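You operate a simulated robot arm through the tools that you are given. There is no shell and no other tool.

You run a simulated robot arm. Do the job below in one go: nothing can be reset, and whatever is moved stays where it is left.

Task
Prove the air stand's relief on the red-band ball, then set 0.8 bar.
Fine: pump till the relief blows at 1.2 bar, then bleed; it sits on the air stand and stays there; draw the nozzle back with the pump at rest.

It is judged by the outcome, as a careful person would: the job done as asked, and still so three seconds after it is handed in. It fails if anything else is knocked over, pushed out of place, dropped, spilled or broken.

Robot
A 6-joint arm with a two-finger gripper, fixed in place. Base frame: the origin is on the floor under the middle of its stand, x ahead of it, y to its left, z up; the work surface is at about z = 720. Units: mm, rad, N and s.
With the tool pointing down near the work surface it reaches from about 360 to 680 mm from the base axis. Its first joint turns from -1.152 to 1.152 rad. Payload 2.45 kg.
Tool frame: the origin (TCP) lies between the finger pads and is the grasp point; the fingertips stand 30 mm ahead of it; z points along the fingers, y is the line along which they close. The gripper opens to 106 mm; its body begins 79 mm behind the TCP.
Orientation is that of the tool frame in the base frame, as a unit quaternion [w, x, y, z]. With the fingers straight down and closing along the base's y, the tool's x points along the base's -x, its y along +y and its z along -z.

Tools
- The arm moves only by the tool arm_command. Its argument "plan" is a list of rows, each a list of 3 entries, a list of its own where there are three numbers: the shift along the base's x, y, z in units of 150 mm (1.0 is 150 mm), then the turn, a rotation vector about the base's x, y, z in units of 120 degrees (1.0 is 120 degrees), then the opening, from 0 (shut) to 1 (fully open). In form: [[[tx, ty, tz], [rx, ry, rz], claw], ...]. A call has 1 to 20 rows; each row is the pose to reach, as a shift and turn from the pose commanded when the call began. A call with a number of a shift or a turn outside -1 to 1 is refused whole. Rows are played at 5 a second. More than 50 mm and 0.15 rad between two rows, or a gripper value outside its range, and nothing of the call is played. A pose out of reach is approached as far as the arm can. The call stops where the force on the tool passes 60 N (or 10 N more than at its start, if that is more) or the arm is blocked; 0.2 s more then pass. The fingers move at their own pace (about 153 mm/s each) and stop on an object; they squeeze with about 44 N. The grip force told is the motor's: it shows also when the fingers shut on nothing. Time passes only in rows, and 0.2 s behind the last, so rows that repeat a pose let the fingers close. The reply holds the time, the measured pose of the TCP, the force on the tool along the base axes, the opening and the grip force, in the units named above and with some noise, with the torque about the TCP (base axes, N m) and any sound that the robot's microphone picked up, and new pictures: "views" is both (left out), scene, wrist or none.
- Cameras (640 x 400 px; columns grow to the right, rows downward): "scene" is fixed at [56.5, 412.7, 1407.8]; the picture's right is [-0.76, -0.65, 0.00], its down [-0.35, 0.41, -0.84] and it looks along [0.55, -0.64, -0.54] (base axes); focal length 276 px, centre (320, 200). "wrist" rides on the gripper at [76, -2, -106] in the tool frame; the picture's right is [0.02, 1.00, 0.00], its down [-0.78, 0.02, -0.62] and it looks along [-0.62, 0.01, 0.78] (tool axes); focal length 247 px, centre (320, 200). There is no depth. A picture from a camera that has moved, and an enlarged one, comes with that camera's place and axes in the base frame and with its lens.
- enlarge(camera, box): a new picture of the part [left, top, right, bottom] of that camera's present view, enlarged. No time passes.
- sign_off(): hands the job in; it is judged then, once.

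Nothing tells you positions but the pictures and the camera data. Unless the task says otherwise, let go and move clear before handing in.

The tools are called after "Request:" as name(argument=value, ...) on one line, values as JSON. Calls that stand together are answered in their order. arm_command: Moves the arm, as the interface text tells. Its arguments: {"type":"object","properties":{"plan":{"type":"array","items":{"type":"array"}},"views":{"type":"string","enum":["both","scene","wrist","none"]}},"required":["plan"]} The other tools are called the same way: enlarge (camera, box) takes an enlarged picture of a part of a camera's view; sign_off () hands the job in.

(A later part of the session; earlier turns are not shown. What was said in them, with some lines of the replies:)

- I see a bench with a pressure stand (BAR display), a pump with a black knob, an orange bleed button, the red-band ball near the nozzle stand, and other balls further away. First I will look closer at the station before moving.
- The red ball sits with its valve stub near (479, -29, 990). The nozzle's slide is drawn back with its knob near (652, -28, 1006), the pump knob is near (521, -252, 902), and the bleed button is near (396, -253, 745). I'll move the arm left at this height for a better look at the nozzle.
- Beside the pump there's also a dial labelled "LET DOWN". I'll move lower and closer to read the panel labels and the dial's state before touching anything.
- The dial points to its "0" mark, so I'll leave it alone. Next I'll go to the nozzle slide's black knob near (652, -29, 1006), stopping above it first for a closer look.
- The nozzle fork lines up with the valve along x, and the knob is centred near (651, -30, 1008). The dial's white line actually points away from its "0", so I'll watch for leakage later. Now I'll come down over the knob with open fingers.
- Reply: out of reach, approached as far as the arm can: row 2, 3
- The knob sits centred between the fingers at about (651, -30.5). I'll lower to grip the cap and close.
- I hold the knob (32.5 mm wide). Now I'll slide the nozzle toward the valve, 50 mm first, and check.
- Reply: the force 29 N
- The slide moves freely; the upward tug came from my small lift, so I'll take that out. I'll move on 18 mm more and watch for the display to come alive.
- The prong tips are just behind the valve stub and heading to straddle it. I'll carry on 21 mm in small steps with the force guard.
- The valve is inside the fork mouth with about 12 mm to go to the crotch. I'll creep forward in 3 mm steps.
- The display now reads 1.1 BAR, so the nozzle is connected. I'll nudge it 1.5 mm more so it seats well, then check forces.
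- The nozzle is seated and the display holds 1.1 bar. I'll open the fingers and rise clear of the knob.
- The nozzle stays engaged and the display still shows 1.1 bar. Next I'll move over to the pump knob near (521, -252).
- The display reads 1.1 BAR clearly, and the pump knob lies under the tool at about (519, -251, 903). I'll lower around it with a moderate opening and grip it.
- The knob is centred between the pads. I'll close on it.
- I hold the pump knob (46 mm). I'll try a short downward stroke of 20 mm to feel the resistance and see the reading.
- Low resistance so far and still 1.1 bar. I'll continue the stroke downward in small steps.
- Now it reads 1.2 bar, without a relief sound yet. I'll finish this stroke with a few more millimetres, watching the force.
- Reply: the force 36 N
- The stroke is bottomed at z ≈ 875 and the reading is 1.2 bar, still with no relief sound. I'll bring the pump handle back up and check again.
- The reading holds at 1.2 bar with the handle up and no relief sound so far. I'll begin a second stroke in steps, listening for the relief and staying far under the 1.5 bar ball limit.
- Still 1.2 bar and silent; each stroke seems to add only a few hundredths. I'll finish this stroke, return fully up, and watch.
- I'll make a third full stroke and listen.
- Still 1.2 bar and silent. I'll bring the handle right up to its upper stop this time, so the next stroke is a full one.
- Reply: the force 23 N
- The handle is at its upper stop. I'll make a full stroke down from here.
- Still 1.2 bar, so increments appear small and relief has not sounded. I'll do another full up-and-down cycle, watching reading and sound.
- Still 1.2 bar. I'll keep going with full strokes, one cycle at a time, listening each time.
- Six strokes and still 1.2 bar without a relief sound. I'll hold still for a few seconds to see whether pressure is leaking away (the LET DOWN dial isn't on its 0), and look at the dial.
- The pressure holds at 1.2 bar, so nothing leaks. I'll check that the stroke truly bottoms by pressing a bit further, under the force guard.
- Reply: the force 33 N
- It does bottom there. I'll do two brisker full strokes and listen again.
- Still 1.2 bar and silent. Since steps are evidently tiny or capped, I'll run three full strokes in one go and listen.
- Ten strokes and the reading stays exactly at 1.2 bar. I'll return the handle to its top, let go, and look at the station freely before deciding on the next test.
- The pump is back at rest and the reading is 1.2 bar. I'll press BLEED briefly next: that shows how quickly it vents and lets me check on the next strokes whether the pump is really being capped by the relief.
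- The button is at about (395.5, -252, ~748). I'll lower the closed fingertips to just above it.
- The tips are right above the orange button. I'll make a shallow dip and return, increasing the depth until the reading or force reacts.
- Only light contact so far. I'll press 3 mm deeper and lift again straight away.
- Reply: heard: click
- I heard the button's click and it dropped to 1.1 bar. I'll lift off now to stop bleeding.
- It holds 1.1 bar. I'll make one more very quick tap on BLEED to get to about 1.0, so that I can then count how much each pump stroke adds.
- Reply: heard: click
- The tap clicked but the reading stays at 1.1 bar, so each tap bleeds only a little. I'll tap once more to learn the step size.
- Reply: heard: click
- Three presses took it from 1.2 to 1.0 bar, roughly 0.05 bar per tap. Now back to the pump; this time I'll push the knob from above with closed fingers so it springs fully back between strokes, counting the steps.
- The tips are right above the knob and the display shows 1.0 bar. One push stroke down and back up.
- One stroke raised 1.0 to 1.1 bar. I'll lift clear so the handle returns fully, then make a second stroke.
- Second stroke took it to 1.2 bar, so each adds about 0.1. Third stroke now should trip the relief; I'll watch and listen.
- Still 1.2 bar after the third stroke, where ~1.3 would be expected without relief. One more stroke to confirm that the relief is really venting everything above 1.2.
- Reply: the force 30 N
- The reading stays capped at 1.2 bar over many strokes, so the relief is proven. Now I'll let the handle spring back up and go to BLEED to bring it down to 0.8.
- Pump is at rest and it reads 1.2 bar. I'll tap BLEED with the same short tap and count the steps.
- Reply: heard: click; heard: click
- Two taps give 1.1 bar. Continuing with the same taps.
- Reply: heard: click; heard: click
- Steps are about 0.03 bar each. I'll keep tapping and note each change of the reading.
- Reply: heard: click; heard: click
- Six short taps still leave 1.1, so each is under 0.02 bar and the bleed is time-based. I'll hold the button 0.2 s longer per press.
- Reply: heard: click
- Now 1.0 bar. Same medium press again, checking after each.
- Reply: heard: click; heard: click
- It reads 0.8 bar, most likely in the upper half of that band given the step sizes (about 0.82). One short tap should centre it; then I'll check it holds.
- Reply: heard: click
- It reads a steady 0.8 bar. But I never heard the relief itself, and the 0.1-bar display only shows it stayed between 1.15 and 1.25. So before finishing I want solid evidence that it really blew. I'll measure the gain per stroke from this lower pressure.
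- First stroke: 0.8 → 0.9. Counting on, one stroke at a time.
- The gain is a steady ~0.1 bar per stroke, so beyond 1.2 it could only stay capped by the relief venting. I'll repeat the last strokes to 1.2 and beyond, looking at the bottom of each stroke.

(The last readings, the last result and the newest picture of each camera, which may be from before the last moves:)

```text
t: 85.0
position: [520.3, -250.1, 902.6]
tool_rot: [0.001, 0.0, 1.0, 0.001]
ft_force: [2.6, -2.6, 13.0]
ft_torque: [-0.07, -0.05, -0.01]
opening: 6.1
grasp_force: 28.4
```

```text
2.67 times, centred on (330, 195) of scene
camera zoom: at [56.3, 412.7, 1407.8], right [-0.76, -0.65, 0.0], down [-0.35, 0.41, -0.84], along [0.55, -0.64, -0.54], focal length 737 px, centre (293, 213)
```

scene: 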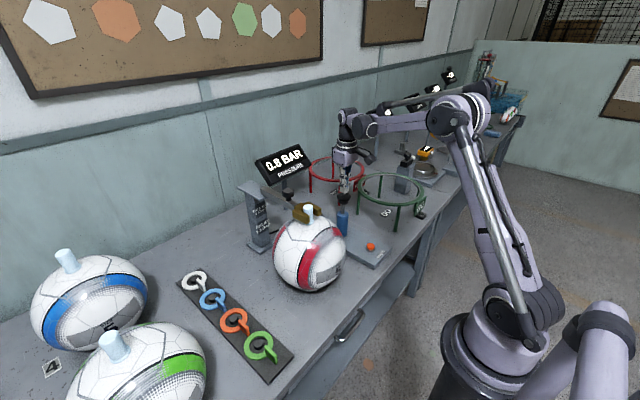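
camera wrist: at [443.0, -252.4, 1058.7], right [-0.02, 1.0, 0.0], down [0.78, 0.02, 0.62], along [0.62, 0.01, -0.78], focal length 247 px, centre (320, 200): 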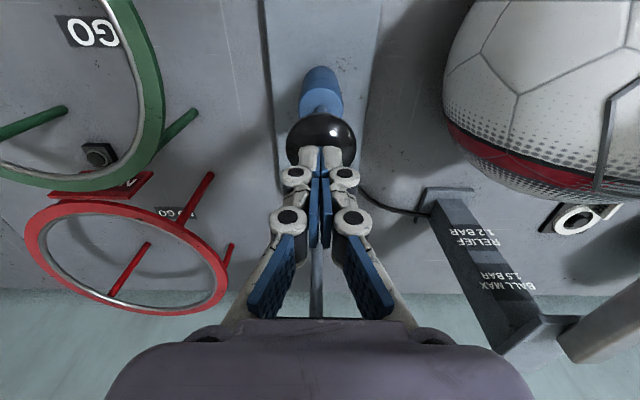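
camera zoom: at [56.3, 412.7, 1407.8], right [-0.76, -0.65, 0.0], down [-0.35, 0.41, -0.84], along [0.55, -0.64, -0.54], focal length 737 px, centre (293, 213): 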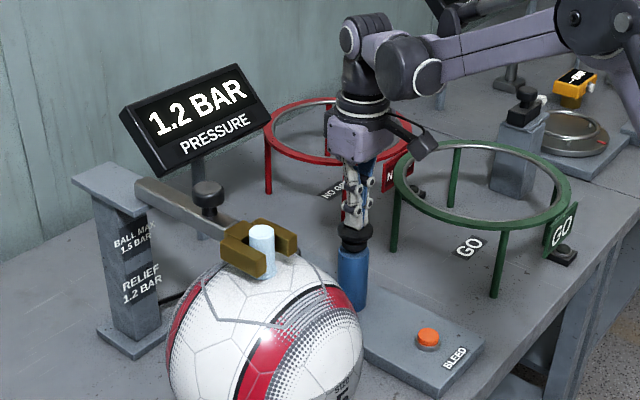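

Again it stops at 1.2 bar where a stroke would otherwise have made 1.3, so the relief is certainly venting at its limit. I'll let the handle spring up to rest and go back to BLEED.

Request:
arm_command(plan=[[[0, 0, 0.2], [0, 0, 0], 0], [[0, 0, 0.45], [0, 0, 0], 0], [[0, 0, 0.65], [0, 0, 0], 0], [[-0.3, 0, 0.65], [0, 0, 0], 0], [[-0.6, -0.01, 0.65], [0, 0, 0], 0], [[-0.83, -0.01, 0.55], [0, 0, 0], 0], [[-0.83, -0.01, 0.25], [0, 0, 0], 0], [[-0.83, -0.01, -0.05], [0, 0, 0], 0], [[-0.83, -0.01, -0.35], [0, 0, 0], 0], [[-0.83, -0.01, -0.6], [0, 0, 0], 0], [[-0.83, -0.01, -0.69], [0, 0, 0], 0], [[-0.83, -0.01, -0.69], [0, 0, 0], 0]], views="both")

Request:
enlarge(camera="scene", box=[250, 120, 410, 270])

```text
t: 87.6
position: [395.2, -252.4, 798.4]
tool_rot: [0.001, 0.0, 1.0, 0.0]
ft_force: [-0.4, -0.8, 0.0]
ft_torque: [-0.02, -0.01, -0.04]
opening: 0.0
grasp_force: 28.5
camera wrist: at [317.7, -254.2, 903.8], right [-0.02, 1.0, 0.0], down [0.78, 0.02, 0.62], along [0.62, 0.01, -0.78], focal length 247 px, centre (320, 200)
```

scene: 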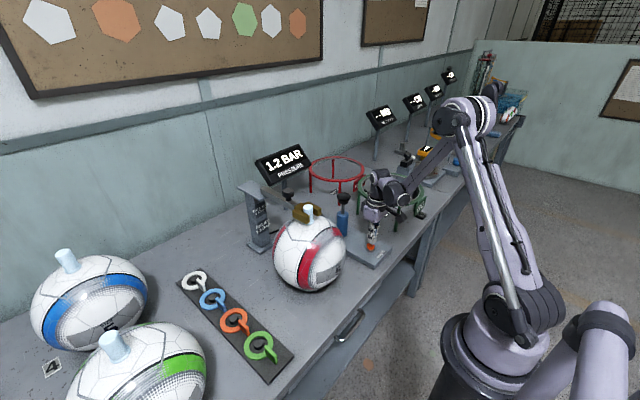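
wrist: 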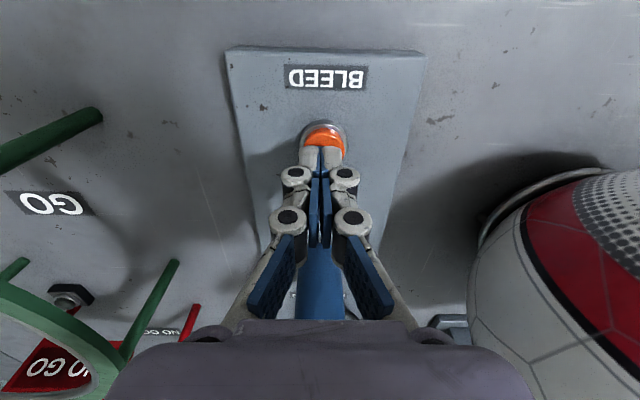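

```text
2.67 times, centred on (330, 195) of scene
camera zoom: at [56.5, 412.7, 1407.8], right [-0.76, -0.65, 0.0], down [-0.35, 0.41, -0.84], along [0.55, -0.64, -0.54], focal length 737 px, centre (293, 213)
```

zoom: 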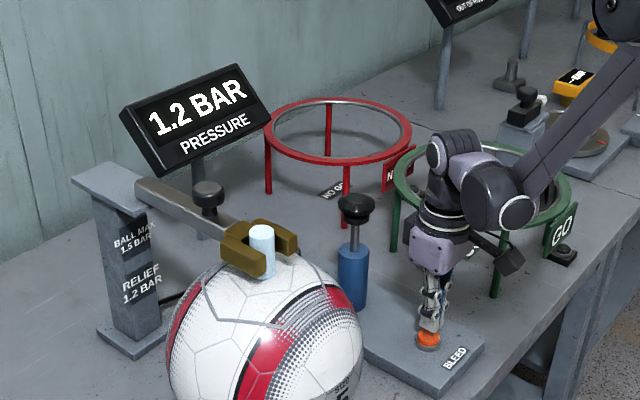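

Pump is up at rest, reading 1.2. I'll bleed with the medium press, checking each step.

Request:
arm_command(plan=[[[0, 0, -0.08], [0, 0, 0], 0], [[0, 0, -0.12], [0, 0, 0], 0], [[0, 0, -0.12], [0, 0, 0], 0], [[0, 0, -0.04], [0, 0, 0], 0], [[0, 0, 0], [0, 0, 0], 0], [[0, 0, 0], [0, 0, 0], 0]], views="none")

Request:
enlarge(camera="scene", box=[250, 140, 320, 190])

Request:
arm_command(plan=[[[0, 0, -0.08], [0, 0, 0], 0], [[0, 0, -0.12], [0, 0, 0], 0], [[0, 0, -0.12], [0, 0, 0], 0], [[0, 0, -0.04], [0, 0, 0], 0], [[0, 0, 0], [0, 0, 0], 0], [[0, 0, 0], [0, 0, 0], 0]], views="none")

Request:
enlarge(camera="scene", box=[250, 140, 320, 190])

```text
t: 89.0
position: [396.2, -251.5, 798.9]
tool_rot: [0.002, 0.0, 1.0, 0.0]
ft_force: [-0.6, -1.0, -0.2]
ft_torque: [0.03, 0.05, -0.01]
opening: 0.0
grasp_force: 28.2
heard: click
```

```text
8.00 times, centred on (285, 165) of scene
camera zoom: at [56.5, 412.7, 1407.8], right [-0.76, -0.65, 0.0], down [-0.35, 0.41, -0.84], along [0.55, -0.64, -0.54], focal length 2210 px, centre (600, 480)
```

zoom: 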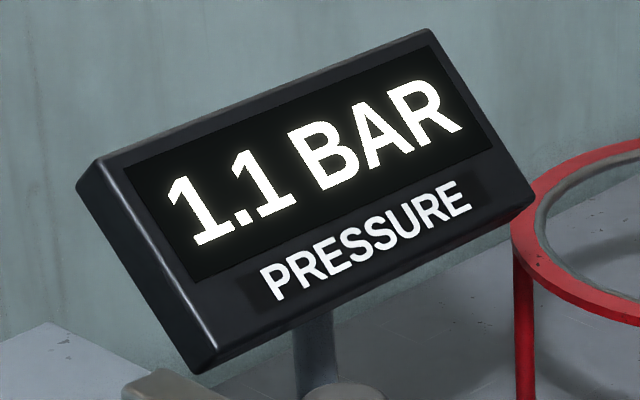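

```text
t: 90.4
position: [396.5, -250.7, 798.5]
tool_rot: [0.001, 0.0, 1.0, 0.001]
ft_force: [0.2, -1.1, 0.1]
ft_torque: [-0.01, -0.03, -0.02]
opening: 0.0
grasp_force: 28.8
heard: click
```

```text
8.00 times, centred on (285, 165) of scene
camera zoom: at [56.5, 412.7, 1407.8], right [-0.76, -0.65, 0.0], down [-0.35, 0.41, -0.84], along [0.55, -0.64, -0.54], focal length 2210 px, centre (600, 480)
```

zoom: 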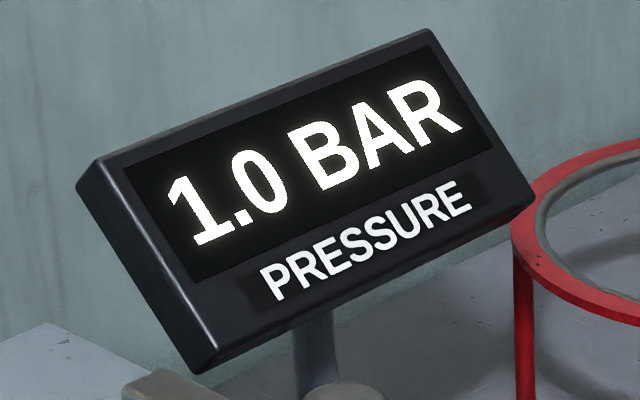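

Down to 1.0. Another medium press.

Request:
arm_command(plan=[[[0, 0, -0.08], [0, 0, 0], 0], [[0, 0, -0.12], [0, 0, 0], 0], [[0, 0, -0.12], [0, 0, 0], 0], [[0, 0, -0.04], [0, 0, 0], 0], [[0, 0, 0], [0, 0, 0], 0], [[0, 0, 0], [0, 0, 0], 0]], views="none")

Request:
enlarge(camera="scene", box=[250, 140, 320, 190])

```text
t: 91.8
position: [395.4, -250.7, 798.8]
tool_rot: [0.0, -0.001, 1.0, 0.0]
ft_force: [0.1, 0.7, -0.6]
ft_torque: [-0.02, 0.01, 0.01]
opening: 0.0
grasp_force: 28.4
heard: click
```

```text
8.00 times, centred on (285, 165) of scene
camera zoom: at [56.5, 412.7, 1407.8], right [-0.76, -0.65, 0.0], down [-0.35, 0.41, -0.84], along [0.55, -0.64, -0.54], focal length 2210 px, centre (600, 480)
```

zoom: 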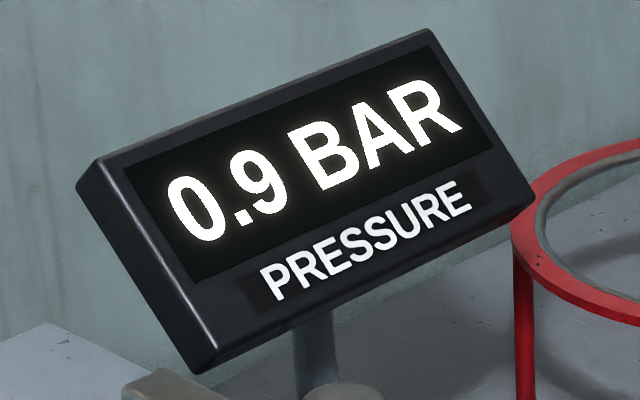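

0.9 bar. From here I'll use the short taps to catch the exact switch to 0.8, so I know where in the band I am.

Request:
arm_command(plan=[[[0, 0, -0.08], [0, 0, 0], 0], [[0, 0, -0.12], [0, 0, 0], 0], [[0, 0, -0.04], [0, 0, 0], 0], [[0, 0, 0], [0, 0, 0], 0], [[0, 0, 0], [0, 0, 0], 0]], views="none")

Request:
enlarge(camera="scene", box=[250, 140, 320, 190])

Request:
arm_command(plan=[[[0, 0, -0.08], [0, 0, 0], 0], [[0, 0, -0.12], [0, 0, 0], 0], [[0, 0, -0.04], [0, 0, 0], 0], [[0, 0, 0], [0, 0, 0], 0], [[0, 0, 0], [0, 0, 0], 0]], views="none")

Request:
enlarge(camera="scene", box=[250, 140, 320, 190])

```text
t: 93.0
position: [394.2, -252.1, 799.7]
tool_rot: [0.002, 0.0, 1.0, -0.001]
ft_force: [0.6, -0.7, -0.6]
ft_torque: [-0.01, -0.01, 0.0]
opening: 0.0
grasp_force: 28.6
heard: click
```

```text
8.00 times, centred on (285, 165) of scene
camera zoom: at [56.5, 412.7, 1407.8], right [-0.76, -0.65, 0.0], down [-0.35, 0.41, -0.84], along [0.55, -0.64, -0.54], focal length 2210 px, centre (600, 480)
```

zoom: 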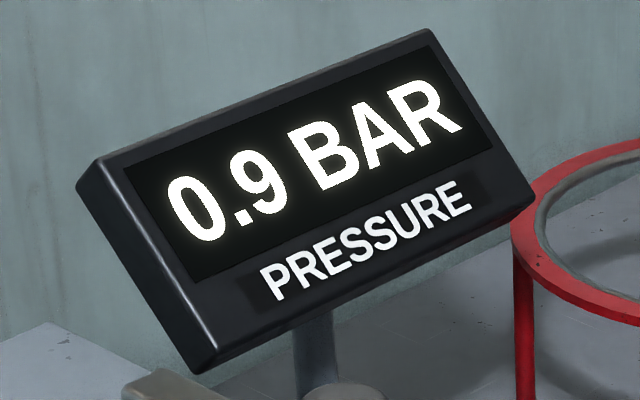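

```text
t: 94.2
position: [393.8, -251.1, 797.1]
tool_rot: [0.001, 0.0, 1.0, 0.0]
ft_force: [-0.2, -1.1, 0.2]
ft_torque: [-0.02, 0.01, 0.0]
opening: 0.1
grasp_force: 28.6
heard: click
```

```text
8.00 times, centred on (285, 165) of scene
camera zoom: at [56.5, 412.7, 1407.8], right [-0.76, -0.65, 0.0], down [-0.35, 0.41, -0.84], along [0.55, -0.64, -0.54], focal length 2210 px, centre (600, 480)
```

zoom: 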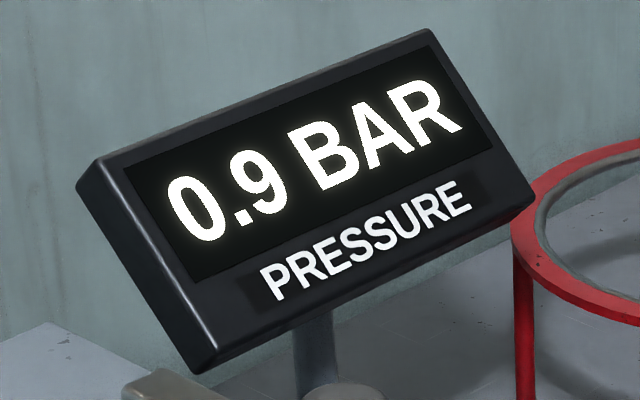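

Still 0.9 after two taps; I'll continue tapping.

Request:
arm_command(plan=[[[0, 0, -0.08], [0, 0, 0], 0], [[0, 0, -0.12], [0, 0, 0], 0], [[0, 0, -0.04], [0, 0, 0], 0], [[0, 0, 0], [0, 0, 0], 0], [[0, 0, 0], [0, 0, 0], 0]], views="none")

Request:
enlarge(camera="scene", box=[250, 140, 320, 190])

```text
t: 95.4
position: [395.0, -251.8, 797.9]
tool_rot: [0.001, 0.0, 1.0, 0.0]
ft_force: [0.7, 0.2, 0.2]
ft_torque: [0.01, -0.03, -0.04]
opening: 0.0
grasp_force: 28.7
heard: click
```

```text
8.00 times, centred on (285, 165) of scene
camera zoom: at [56.5, 412.7, 1407.8], right [-0.76, -0.65, 0.0], down [-0.35, 0.41, -0.84], along [0.55, -0.64, -0.54], focal length 2210 px, centre (600, 480)
```

zoom: 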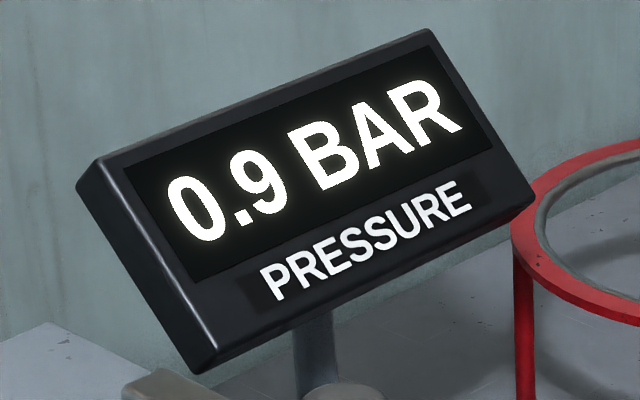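

Request:
arm_command(plan=[[[0, 0, -0.08], [0, 0, 0], 0], [[0, 0, -0.12], [0, 0, 0], 0], [[0, 0, -0.04], [0, 0, 0], 0], [[0, 0, 0], [0, 0, 0], 0], [[0, 0, 0], [0, 0, 0], 0]], views="none")

Request:
enlarge(camera="scene", box=[250, 140, 320, 190])

```text
t: 96.6
position: [396.4, -252.1, 799.1]
tool_rot: [0.0, 0.001, 1.0, 0.0]
ft_force: [0.4, 0.2, -0.6]
ft_torque: [-0.01, 0.0, 0.01]
opening: 0.0
grasp_force: 28.5
```

```text
8.00 times, centred on (285, 165) of scene
camera zoom: at [56.5, 412.7, 1407.8], right [-0.76, -0.65, 0.0], down [-0.35, 0.41, -0.84], along [0.55, -0.64, -0.54], focal length 2210 px, centre (600, 480)
```

zoom: 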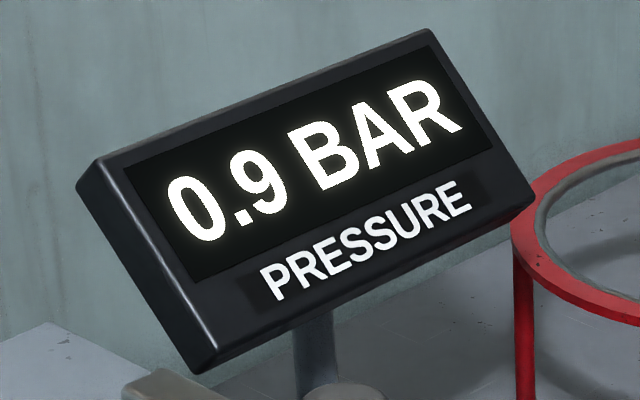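

That tap didn't click, so it's marginally shallow. I'll go a hair deeper.

Request:
arm_command(plan=[[[0, 0, -0.08], [0, 0, 0], 0], [[0, 0, -0.123], [0, 0, 0], 0], [[0, 0, -0.04], [0, 0, 0], 0], [[0, 0, 0], [0, 0, 0], 0], [[0, 0, 0], [0, 0, 0], 0]], views="none")

Request:
enlarge(camera="scene", box=[250, 140, 320, 190])

```text
t: 97.8
position: [394.4, -252.4, 799.5]
tool_rot: [0.001, 0.001, 1.0, 0.0]
ft_force: [-0.3, 0.3, -0.4]
ft_torque: [0.01, 0.01, -0.02]
opening: 0.0
grasp_force: 28.3
heard: click
```

```text
8.00 times, centred on (285, 165) of scene
camera zoom: at [56.5, 412.7, 1407.8], right [-0.76, -0.65, 0.0], down [-0.35, 0.41, -0.84], along [0.55, -0.64, -0.54], focal length 2210 px, centre (600, 480)
```

zoom: 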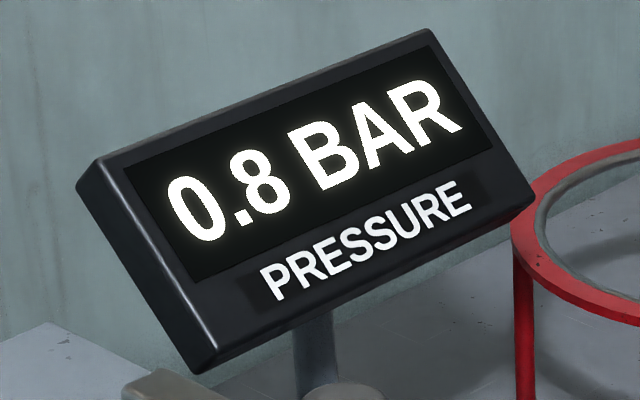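

It just switched to 0.8, so the pressure is about 0.84. Two more taps should bring it to about 0.80.

Request:
arm_command(plan=[[[0, 0, -0.08], [0, 0, 0], 0], [[0, 0, -0.123], [0, 0, 0], 0], [[0, 0, -0.04], [0, 0, 0], 0], [[0, 0, 0], [0, 0, 0], 0], [[0, 0, 0], [0, 0, 0], 0]], views="none")

Request:
enlarge(camera="scene", box=[250, 140, 320, 190])

Request:
arm_command(plan=[[[0, 0, -0.08], [0, 0, 0], 0], [[0, 0, -0.123], [0, 0, 0], 0], [[0, 0, -0.04], [0, 0, 0], 0], [[0, 0, 0], [0, 0, 0], 0], [[0, 0, 0], [0, 0, 0], 0]], views="none")

Request:
enlarge(camera="scene", box=[250, 120, 410, 270])

```text
t: 99.0
position: [393.6, -252.8, 799.3]
tool_rot: [0.001, 0.0, 1.0, 0.0]
ft_force: [0.0, -0.5, -0.5]
ft_torque: [-0.02, -0.04, 0.01]
opening: 0.0
grasp_force: 28.8
heard: click
```

```text
8.00 times, centred on (285, 165) of scene
camera zoom: at [56.5, 412.7, 1407.8], right [-0.76, -0.65, 0.0], down [-0.35, 0.41, -0.84], along [0.55, -0.64, -0.54], focal length 2210 px, centre (600, 480)
```

zoom: 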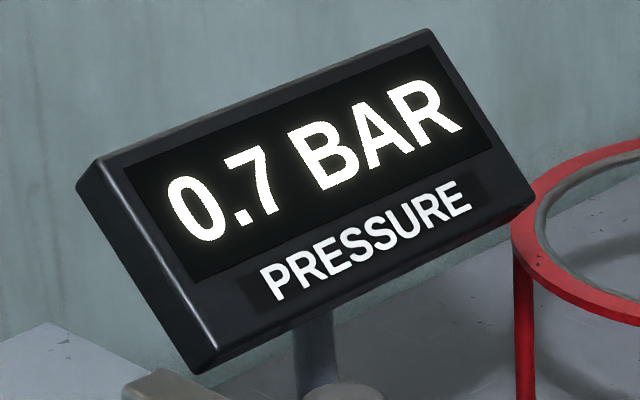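

```text
t: 100.2
position: [394.6, -252.0, 799.6]
tool_rot: [0.001, 0.001, 1.0, 0.0]
ft_force: [-0.3, 0.1, 0.2]
ft_torque: [-0.03, -0.02, 0.01]
opening: 0.0
grasp_force: 29.4
heard: click
```

```text
2.67 times, centred on (330, 195) of scene
camera zoom: at [56.5, 412.7, 1407.8], right [-0.76, -0.65, 0.0], down [-0.35, 0.41, -0.84], along [0.55, -0.64, -0.54], focal length 737 px, centre (293, 213)
```

zoom: 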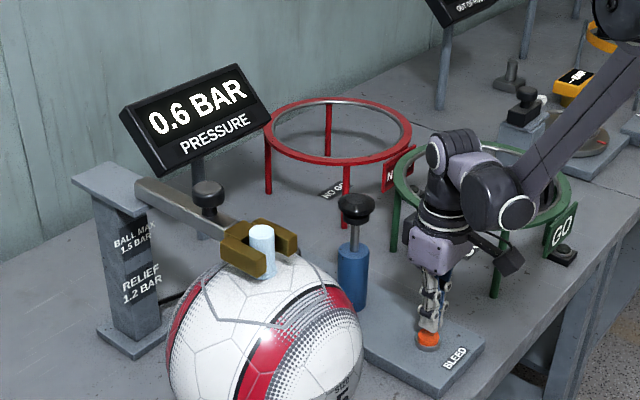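

Those slightly deeper taps bled far more (0.07–0.1 each), and the reading is now 0.6. I overshot by queueing two at once. I'll go back to the pump, raise it with single strokes (about 0.1 each), and then trim only with single checked taps.

Request:
arm_command(plan=[[[0, 0, 0.3], [0, 0, 0], 0], [[0, 0, 0.6], [0, 0, 0], 0], [[0, 0, 0.9], [0, 0, 0], 0], [[0, 0, 1.0], [0, 0, 0], 0]], views="none")

Request:
arm_command(plan=[[[0.1, 0, 0.25], [0, 0, 0], 0], [[0.4, 0, 0.35], [0, 0, 0], 0], [[0.7, 0, 0.35], [0, 0, 0], 0], [[0.83, 0.01, 0.3], [0, 0, 0], 0], [[0.83, 0.01, 0.15], [0, 0, 0], 0], [[0.83, 0.01, 0.03], [0, 0, 0], 0], [[0.83, 0.01, 0.03], [0, 0, 0], 0]], views="none")

Request:
enlarge(camera="scene", box=[250, 120, 410, 270])

```text
t: 101.2
position: [395.2, -251.0, 949.7]
tool_rot: [0.0, -0.001, 1.0, 0.0]
ft_force: [0.2, 0.1, -0.3]
ft_torque: [0.0, 0.02, 0.0]
opening: 0.0
grasp_force: 29.2
```

```text
t: 102.8
position: [518.1, -251.1, 953.6]
tool_rot: [0.001, 0.0, 1.0, 0.0]
ft_force: [-0.3, -0.5, 1.0]
ft_torque: [0.0, 0.03, 0.0]
opening: 0.1
grasp_force: 28.6
```

```text
2.67 times, centred on (330, 195) of scene
camera zoom: at [56.5, 412.7, 1407.8], right [-0.76, -0.65, 0.0], down [-0.35, 0.41, -0.84], along [0.55, -0.64, -0.54], focal length 737 px, centre (293, 213)
```

zoom: 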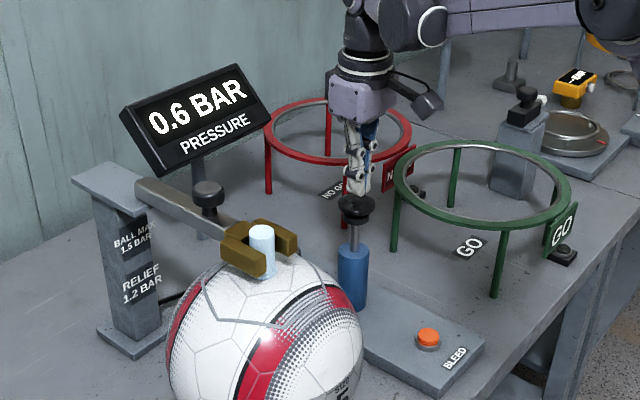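

Steady at 0.6. One stroke.

Request:
arm_command(plan=[[[0, 0, -0.1], [0, 0, 0], 0], [[0, 0, -0.22], [0, 0, 0], 0], [[0, 0, -0.33], [0, 0, 0], 0], [[0, 0, -0.34], [0, 0, 0], 0], [[0, 0, -0.15], [0, 0, 0], 0], [[0, 0, 0], [0, 0, 0], 0], [[0, 0, 0], [0, 0, 0], 0]], views="none")

Request:
enlarge(camera="scene", box=[250, 140, 320, 190])

```text
t: 104.4
position: [519.2, -250.4, 952.9]
tool_rot: [0.001, -0.001, 1.0, 0.001]
ft_force: [0.3, 0.7, -0.3]
ft_torque: [-0.02, -0.02, -0.01]
opening: 0.0
grasp_force: 28.8
```

```text
8.00 times, centred on (285, 165) of scene
camera zoom: at [56.5, 412.7, 1407.8], right [-0.76, -0.65, 0.0], down [-0.35, 0.41, -0.84], along [0.55, -0.64, -0.54], focal length 2210 px, centre (600, 480)
```

zoom: 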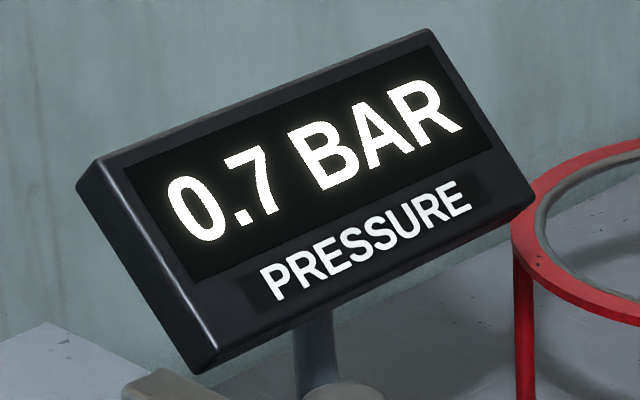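

0.7 now. I'll try a half-depth stroke to see if the pump can be used for finer steps.

Request:
arm_command(plan=[[[0, 0, -0.1], [0, 0, 0], 0], [[0, 0, -0.2], [0, 0, 0], 0], [[0, 0, -0.2], [0, 0, 0], 0], [[0, 0, -0.1], [0, 0, 0], 0], [[0, 0, 0], [0, 0, 0], 0], [[0, 0, 0], [0, 0, 0], 0]], views="none")

Request:
enlarge(camera="scene", box=[250, 140, 320, 190])

```text
t: 105.8
position: [519.6, -251.2, 953.7]
tool_rot: [0.001, 0.0, 1.0, -0.001]
ft_force: [0.7, 0.4, 0.7]
ft_torque: [-0.01, -0.01, 0.04]
opening: 0.0
grasp_force: 28.5
```

```text
8.00 times, centred on (285, 165) of scene
camera zoom: at [56.5, 412.7, 1407.8], right [-0.76, -0.65, 0.0], down [-0.35, 0.41, -0.84], along [0.55, -0.64, -0.54], focal length 2210 px, centre (600, 480)
```

zoom: 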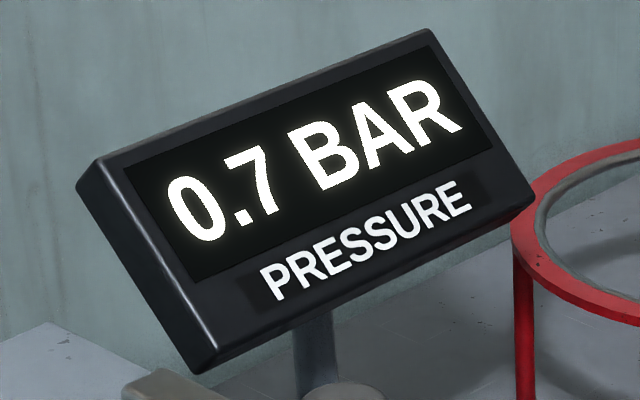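

Request:
arm_command(plan=[[[0, 0, -0.1], [0, 0, 0], 0], [[0, 0, -0.2], [0, 0, 0], 0], [[0, 0, -0.2], [0, 0, 0], 0], [[0, 0, -0.1], [0, 0, 0], 0], [[0, 0, 0], [0, 0, 0], 0], [[0, 0, 0], [0, 0, 0], 0]], views="none")

Request:
enlarge(camera="scene", box=[250, 140, 320, 190])

Request:
arm_command(plan=[[[0, 0, -0.1], [0, 0, 0], 0], [[0, 0, -0.2], [0, 0, 0], 0], [[0, 0, -0.2], [0, 0, 0], 0], [[0, 0, -0.1], [0, 0, 0], 0], [[0, 0, 0], [0, 0, 0], 0], [[0, 0, 0], [0, 0, 0], 0]], views="none")

Request:
enlarge(camera="scene", box=[250, 140, 320, 190])

```text
t: 107.2
position: [518.9, -250.3, 952.9]
tool_rot: [0.001, 0.0, 1.0, 0.0]
ft_force: [0.0, -0.4, 0.6]
ft_torque: [0.0, -0.01, 0.01]
opening: 0.0
grasp_force: 28.4
```

```text
8.00 times, centred on (285, 165) of scene
camera zoom: at [56.5, 412.7, 1407.8], right [-0.76, -0.65, 0.0], down [-0.35, 0.41, -0.84], along [0.55, -0.64, -0.54], focal length 2210 px, centre (600, 480)
```

zoom: 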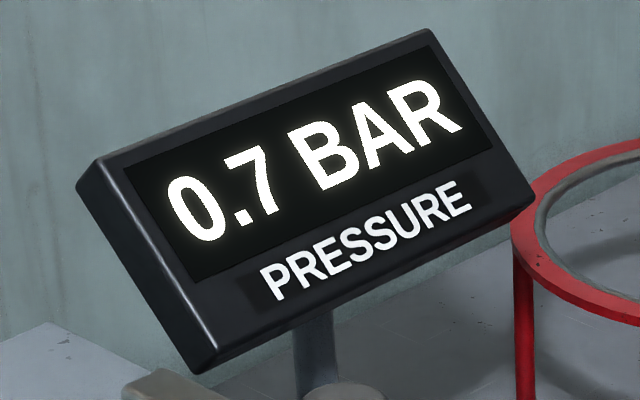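

```text
t: 108.6
position: [520.2, -249.7, 952.6]
tool_rot: [0.001, 0.001, 1.0, 0.0]
ft_force: [-0.3, -0.2, 0.1]
ft_torque: [0.02, 0.02, -0.01]
opening: 0.1
grasp_force: 28.8
```

```text
8.00 times, centred on (285, 165) of scene
camera zoom: at [56.5, 412.7, 1407.8], right [-0.76, -0.65, 0.0], down [-0.35, 0.41, -0.84], along [0.55, -0.64, -0.54], focal length 2210 px, centre (600, 480)
```

zoom: 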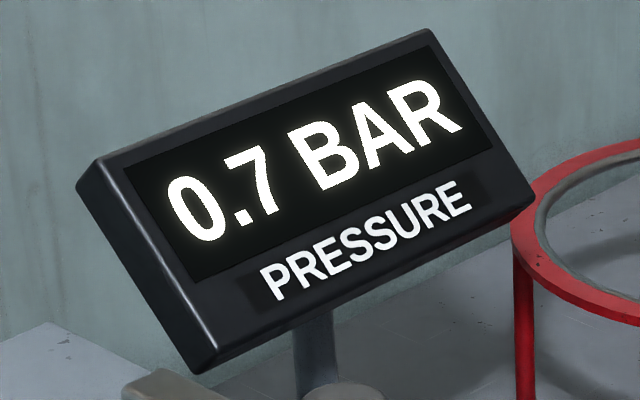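

Half strokes add nothing; only full strokes count. One more full stroke.

Request:
arm_command(plan=[[[0, 0, -0.1], [0, 0, 0], 0], [[0, 0, -0.22], [0, 0, 0], 0], [[0, 0, -0.33], [0, 0, 0], 0], [[0, 0, -0.34], [0, 0, 0], 0], [[0, 0, -0.15], [0, 0, 0], 0], [[0, 0, 0], [0, 0, 0], 0], [[0, 0, 0], [0, 0, 0], 0]], views="none")

Request:
enlarge(camera="scene", box=[250, 120, 410, 270])

```text
t: 110.2
position: [518.7, -251.0, 952.8]
tool_rot: [0.0, 0.0, 1.0, 0.0]
ft_force: [0.6, 0.6, 0.0]
ft_torque: [0.05, -0.01, -0.01]
opening: 0.1
grasp_force: 28.7
```

```text
2.67 times, centred on (330, 195) of scene
camera zoom: at [56.5, 412.7, 1407.8], right [-0.76, -0.65, 0.0], down [-0.35, 0.41, -0.84], along [0.55, -0.64, -0.54], focal length 737 px, centre (293, 213)
```

zoom: 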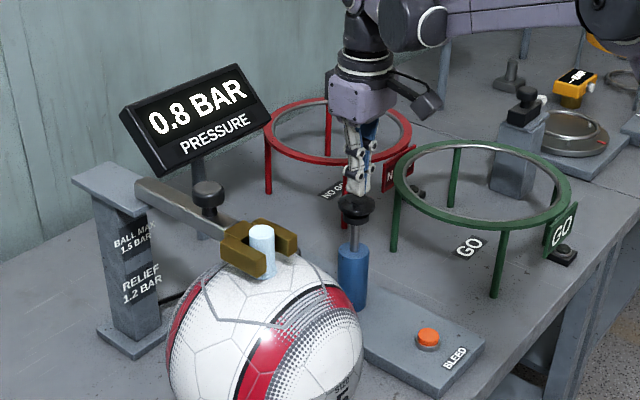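

The display reads 0.8 bar with the pump handle up at rest, and it should be near the middle of that band. Now I'll go to the nozzle's slide knob to draw the nozzle back, starting by rising and moving over.

Request:
arm_command(plan=[[[0, 0, 0.3], [0, 0, 0], 0], [[0, 0, 0.6], [0, 0, 0], 0], [[0, 0, 0.9], [0, 0, 0], 0], [[0, 0, 1.0], [0, 0, 0], 0], [[0, 0.3, 1.0], [0, 0, 0], 0], [[0, 0.6, 1.0], [0, 0, 0], 0.6], [[0, 0.9, 1.0], [0, 0, 0], 0.6], [[0, 1.0, 1.0], [0, 0, 0], 0.6]], views="none")

Request:
arm_command(plan=[[[0.1, 0.25, 0], [0, 0, 0], 0.6], [[0.213, 0.467, 0], [0, 0, 0], 0.6], [[0.213, 0.467, -0.2], [0, 0, 0], 0.6], [[0.213, 0.467, -0.366], [0, 0, 0], 0.6], [[0.213, 0.467, -0.366], [0, 0, 0], 0.6]], views="both")

Request:
enlarge(camera="scene", box=[230, 120, 390, 270])

```text
t: 112.0
position: [520.3, -100.3, 1102.3]
tool_rot: [0.001, 0.0, 1.0, 0.0]
ft_force: [-0.1, -0.3, 0.9]
ft_torque: [-0.01, 0.02, 0.0]
opening: 63.4
grasp_force: 0.1
```

```text
t: 113.2
position: [552.8, -29.4, 1047.5]
tool_rot: [0.0, 0.0, 1.0, 0.0]
ft_force: [-0.5, -0.1, -0.1]
ft_torque: [0.02, 0.0, 0.01]
opening: 63.6
grasp_force: 0.1
camera wrist: at [475.1, -32.0, 1153.4], right [-0.02, 1.0, 0.0], down [0.78, 0.02, 0.62], along [0.62, 0.01, -0.78], focal length 247 px, centre (320, 200)
```

scene: 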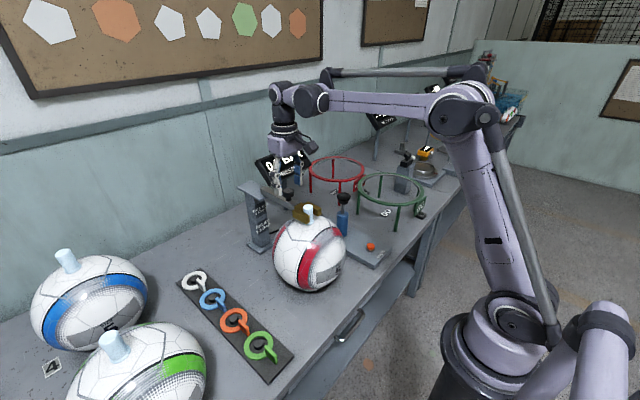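
wrist: 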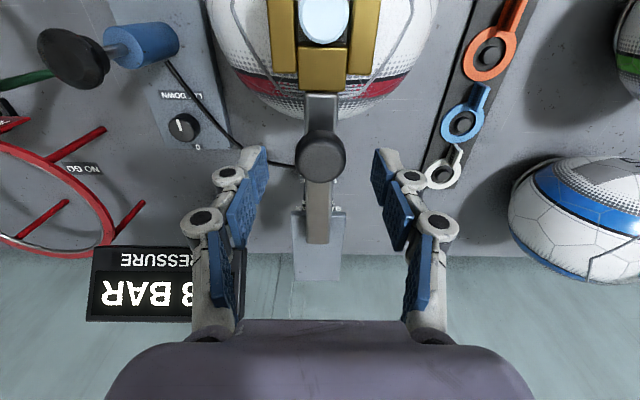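

```text
2.67 times, centred on (310, 195) of scene
camera zoom: at [56.5, 412.7, 1407.8], right [-0.76, -0.65, 0.0], down [-0.35, 0.41, -0.84], along [0.55, -0.64, -0.54], focal length 737 px, centre (347, 213)
```

zoom: 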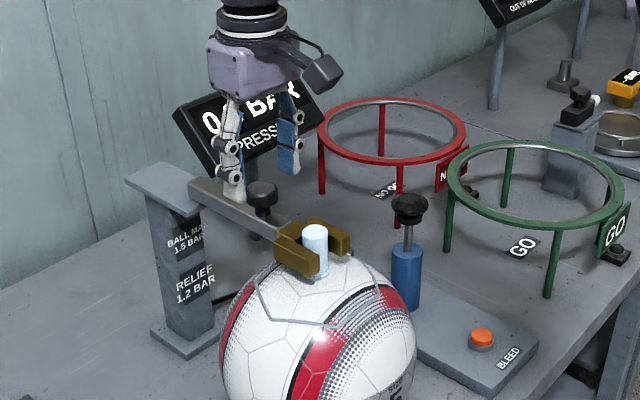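

The knob is centred between the fingers; the pump handle is up. I'll lower and grip the knob.

Request:
arm_command(plan=[[[0, 0, -0.1], [0, 0, 0], 0.6], [[0, 0, -0.195], [0, 0, 0], 0.6], [[0, 0, -0.195], [0, 0, 0], 0.2], [[0, 0, -0.195], [0, 0, 0], 0.2], [[0, 0, -0.195], [0, 0, 0], 0.2]], views="wrist")

```text
t: 114.4
position: [551.4, -30.1, 1019.1]
tool_rot: [0.0, -0.001, 1.0, 0.0]
ft_force: [0.2, 0.6, 12.0]
ft_torque: [0.02, 0.01, 0.0]
opening: 32.5
grasp_force: 44.9
camera wrist: at [474.9, -31.7, 1124.9], right [-0.02, 1.0, 0.0], down [0.78, 0.02, 0.62], along [0.62, 0.01, -0.78], focal length 247 px, centre (320, 200)
```

wrist: 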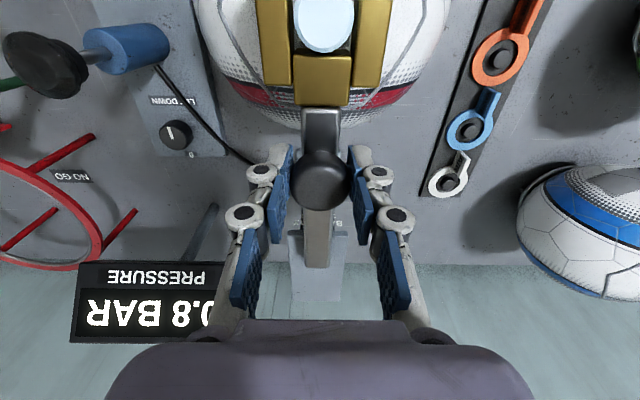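

I hold the knob, with 0.8 bar showing. I'll draw the nozzle straight back to its original place (about +99 mm in x).

Request:
arm_command(plan=[[[0.04, 0, 0.002], [0, 0, 0], 0.2], [[0.1, 0, 0.002], [0, 0, 0], 0.2], [[0.18, 0, 0.002], [0, 0, 0], 0.2], [[0.26, 0, 0.002], [0, 0, 0], 0.2], [[0.34, 0, 0.002], [0, 0, 0], 0.2], [[0.42, 0, 0.002], [0, 0, 0], 0.2], [[0.5, 0, 0.002], [0, 0, 0], 0.2], [[0.58, 0, 0.002], [0, 0, 0], 0.2], [[0.64, 0, 0.002], [0, 0, 0], 0.2], [[0.655, 0, 0.002], [0, 0, 0], 0.2]], views="both")

Request:
enlarge(camera="scene", box=[230, 120, 390, 270])

```text
t: 116.6
position: [650.7, -30.6, 1018.5]
tool_rot: [0.0, -0.002, 1.0, 0.0]
ft_force: [-0.8, 2.4, -4.4]
ft_torque: [0.04, 0.15, 0.06]
opening: 32.7
grasp_force: 45.1
camera wrist: at [572.9, -31.7, 1124.9], right [-0.02, 1.0, 0.0], down [0.78, 0.02, 0.62], along [0.62, 0.01, -0.78], focal length 247 px, centre (320, 200)
```

scene: 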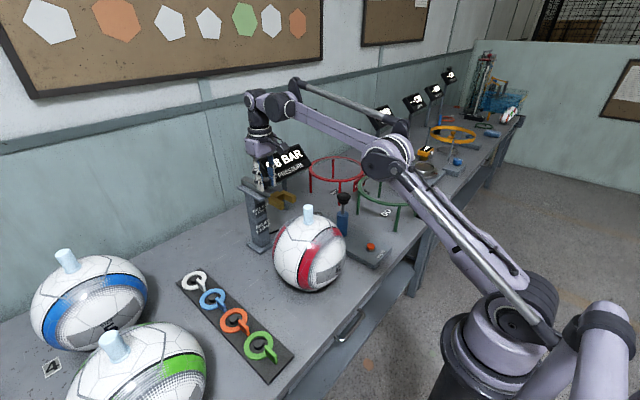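
wrist: 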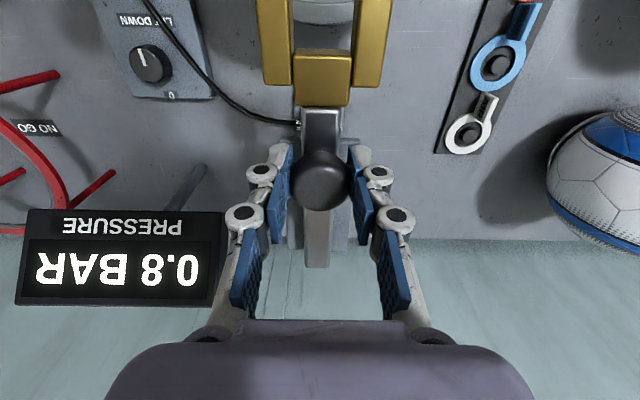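

```text
2.67 times, centred on (310, 195) of scene
camera zoom: at [56.5, 412.7, 1407.8], right [-0.76, -0.65, 0.0], down [-0.35, 0.41, -0.84], along [0.55, -0.64, -0.54], focal length 737 px, centre (347, 213)
```

zoom: 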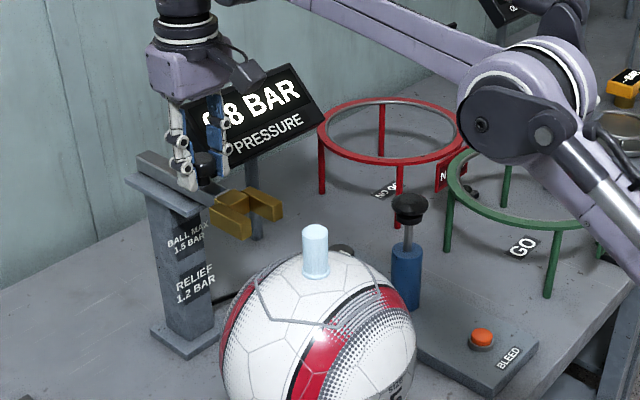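

The nozzle is back where it started and the display still holds 0.8 bar. I'll open the fingers, rise off the knob and move clear.

Request:
arm_command(plan=[[[0, 0, 0], [0, 0, 0], 0.6], [[0, 0, 0], [0, 0, 0], 0.6], [[0, 0, 0.12], [0, 0, 0], 0.6], [[0, 0, 0.25], [0, 0, 0], 0.6], [[-0.15, 0, 0.45], [0, 0, 0], 0.6], [[-0.4, 0, 0.65], [0, 0, 0], 0.6], [[-0.65, 0, 0.8], [0, 0, 0], 0.6], [[-0.9, 0, 0.95], [0, 0, 0], 0.6], [[-1.0, 0, 1.0], [0, 0, 0], 0.6]], views="both")

Request:
enlarge(camera="scene", box=[230, 120, 390, 270])

```text
t: 118.6
position: [500.2, -29.8, 1168.8]
tool_rot: [0.001, 0.0, 1.0, 0.0]
ft_force: [-0.4, -0.7, 0.1]
ft_torque: [0.01, -0.01, -0.03]
opening: 63.5
grasp_force: 0.0
camera wrist: at [422.2, -32.2, 1274.6], right [-0.02, 1.0, 0.0], down [0.78, 0.02, 0.62], along [0.62, 0.01, -0.78], focal length 247 px, centre (320, 200)
```

scene: 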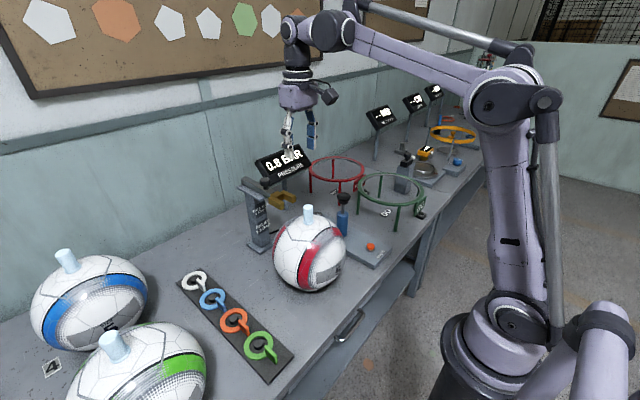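
wrist: 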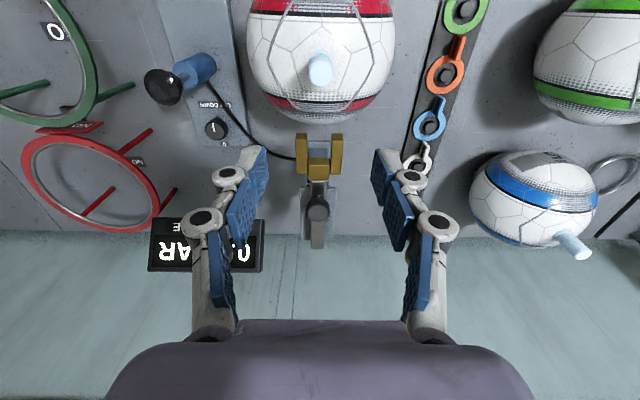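

```text
2.67 times, centred on (310, 195) of scene
camera zoom: at [56.4, 412.7, 1407.8], right [-0.76, -0.65, 0.0], down [-0.35, 0.41, -0.84], along [0.55, -0.64, -0.54], focal length 737 px, centre (347, 213)
```

zoom: 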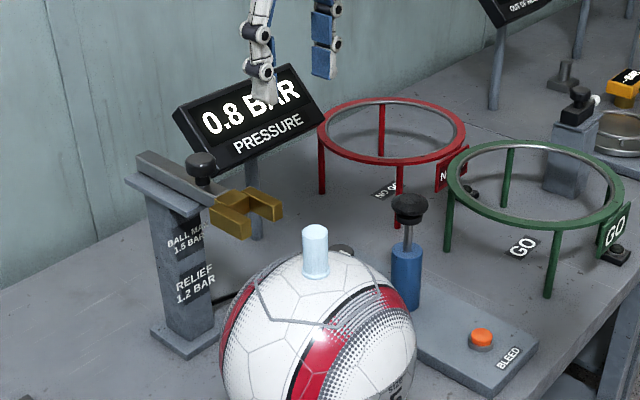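

The red-band ball is still on the air stand and the nozzle is drawn back to its original place. The pump handle is up at rest, the display reads 0.8 bar, and nothing else has moved. The arm is clear, so I'm handing in.

Request:
sign_off()

```text
The job is handed in.
```

The red-band ball is set to 0.8 bar and the relief held it at 1.2 bar. I never heard the relief blow.

- **Relief:** each full pump stroke added about 0.1 bar, but the reading stopped at 1.2 over more than ten further strokes. That is my only evidence that it vents at its limit. The microphone picked up nothing but the bleed button's clicks.
- **Setting 0.8 bar:** I bled past the target once, down to 0.6, and brought it back up with two pump strokes. The last adjustment was therefore pumping, not bleeding. The display shows only tenths, so the true pressure is somewhere between 0.75 and 0.85.
- **How it was left:** the ball is still on the air stand. I drew the nozzle back to where it started with the pump handle up at rest, and nothing else was moved. The display still reads 0.8.
- **LET DOWN dial:** it points away from its "0" mark, as it did at the start, and I left it alone. I saw no pressure loss while the nozzle was connected.
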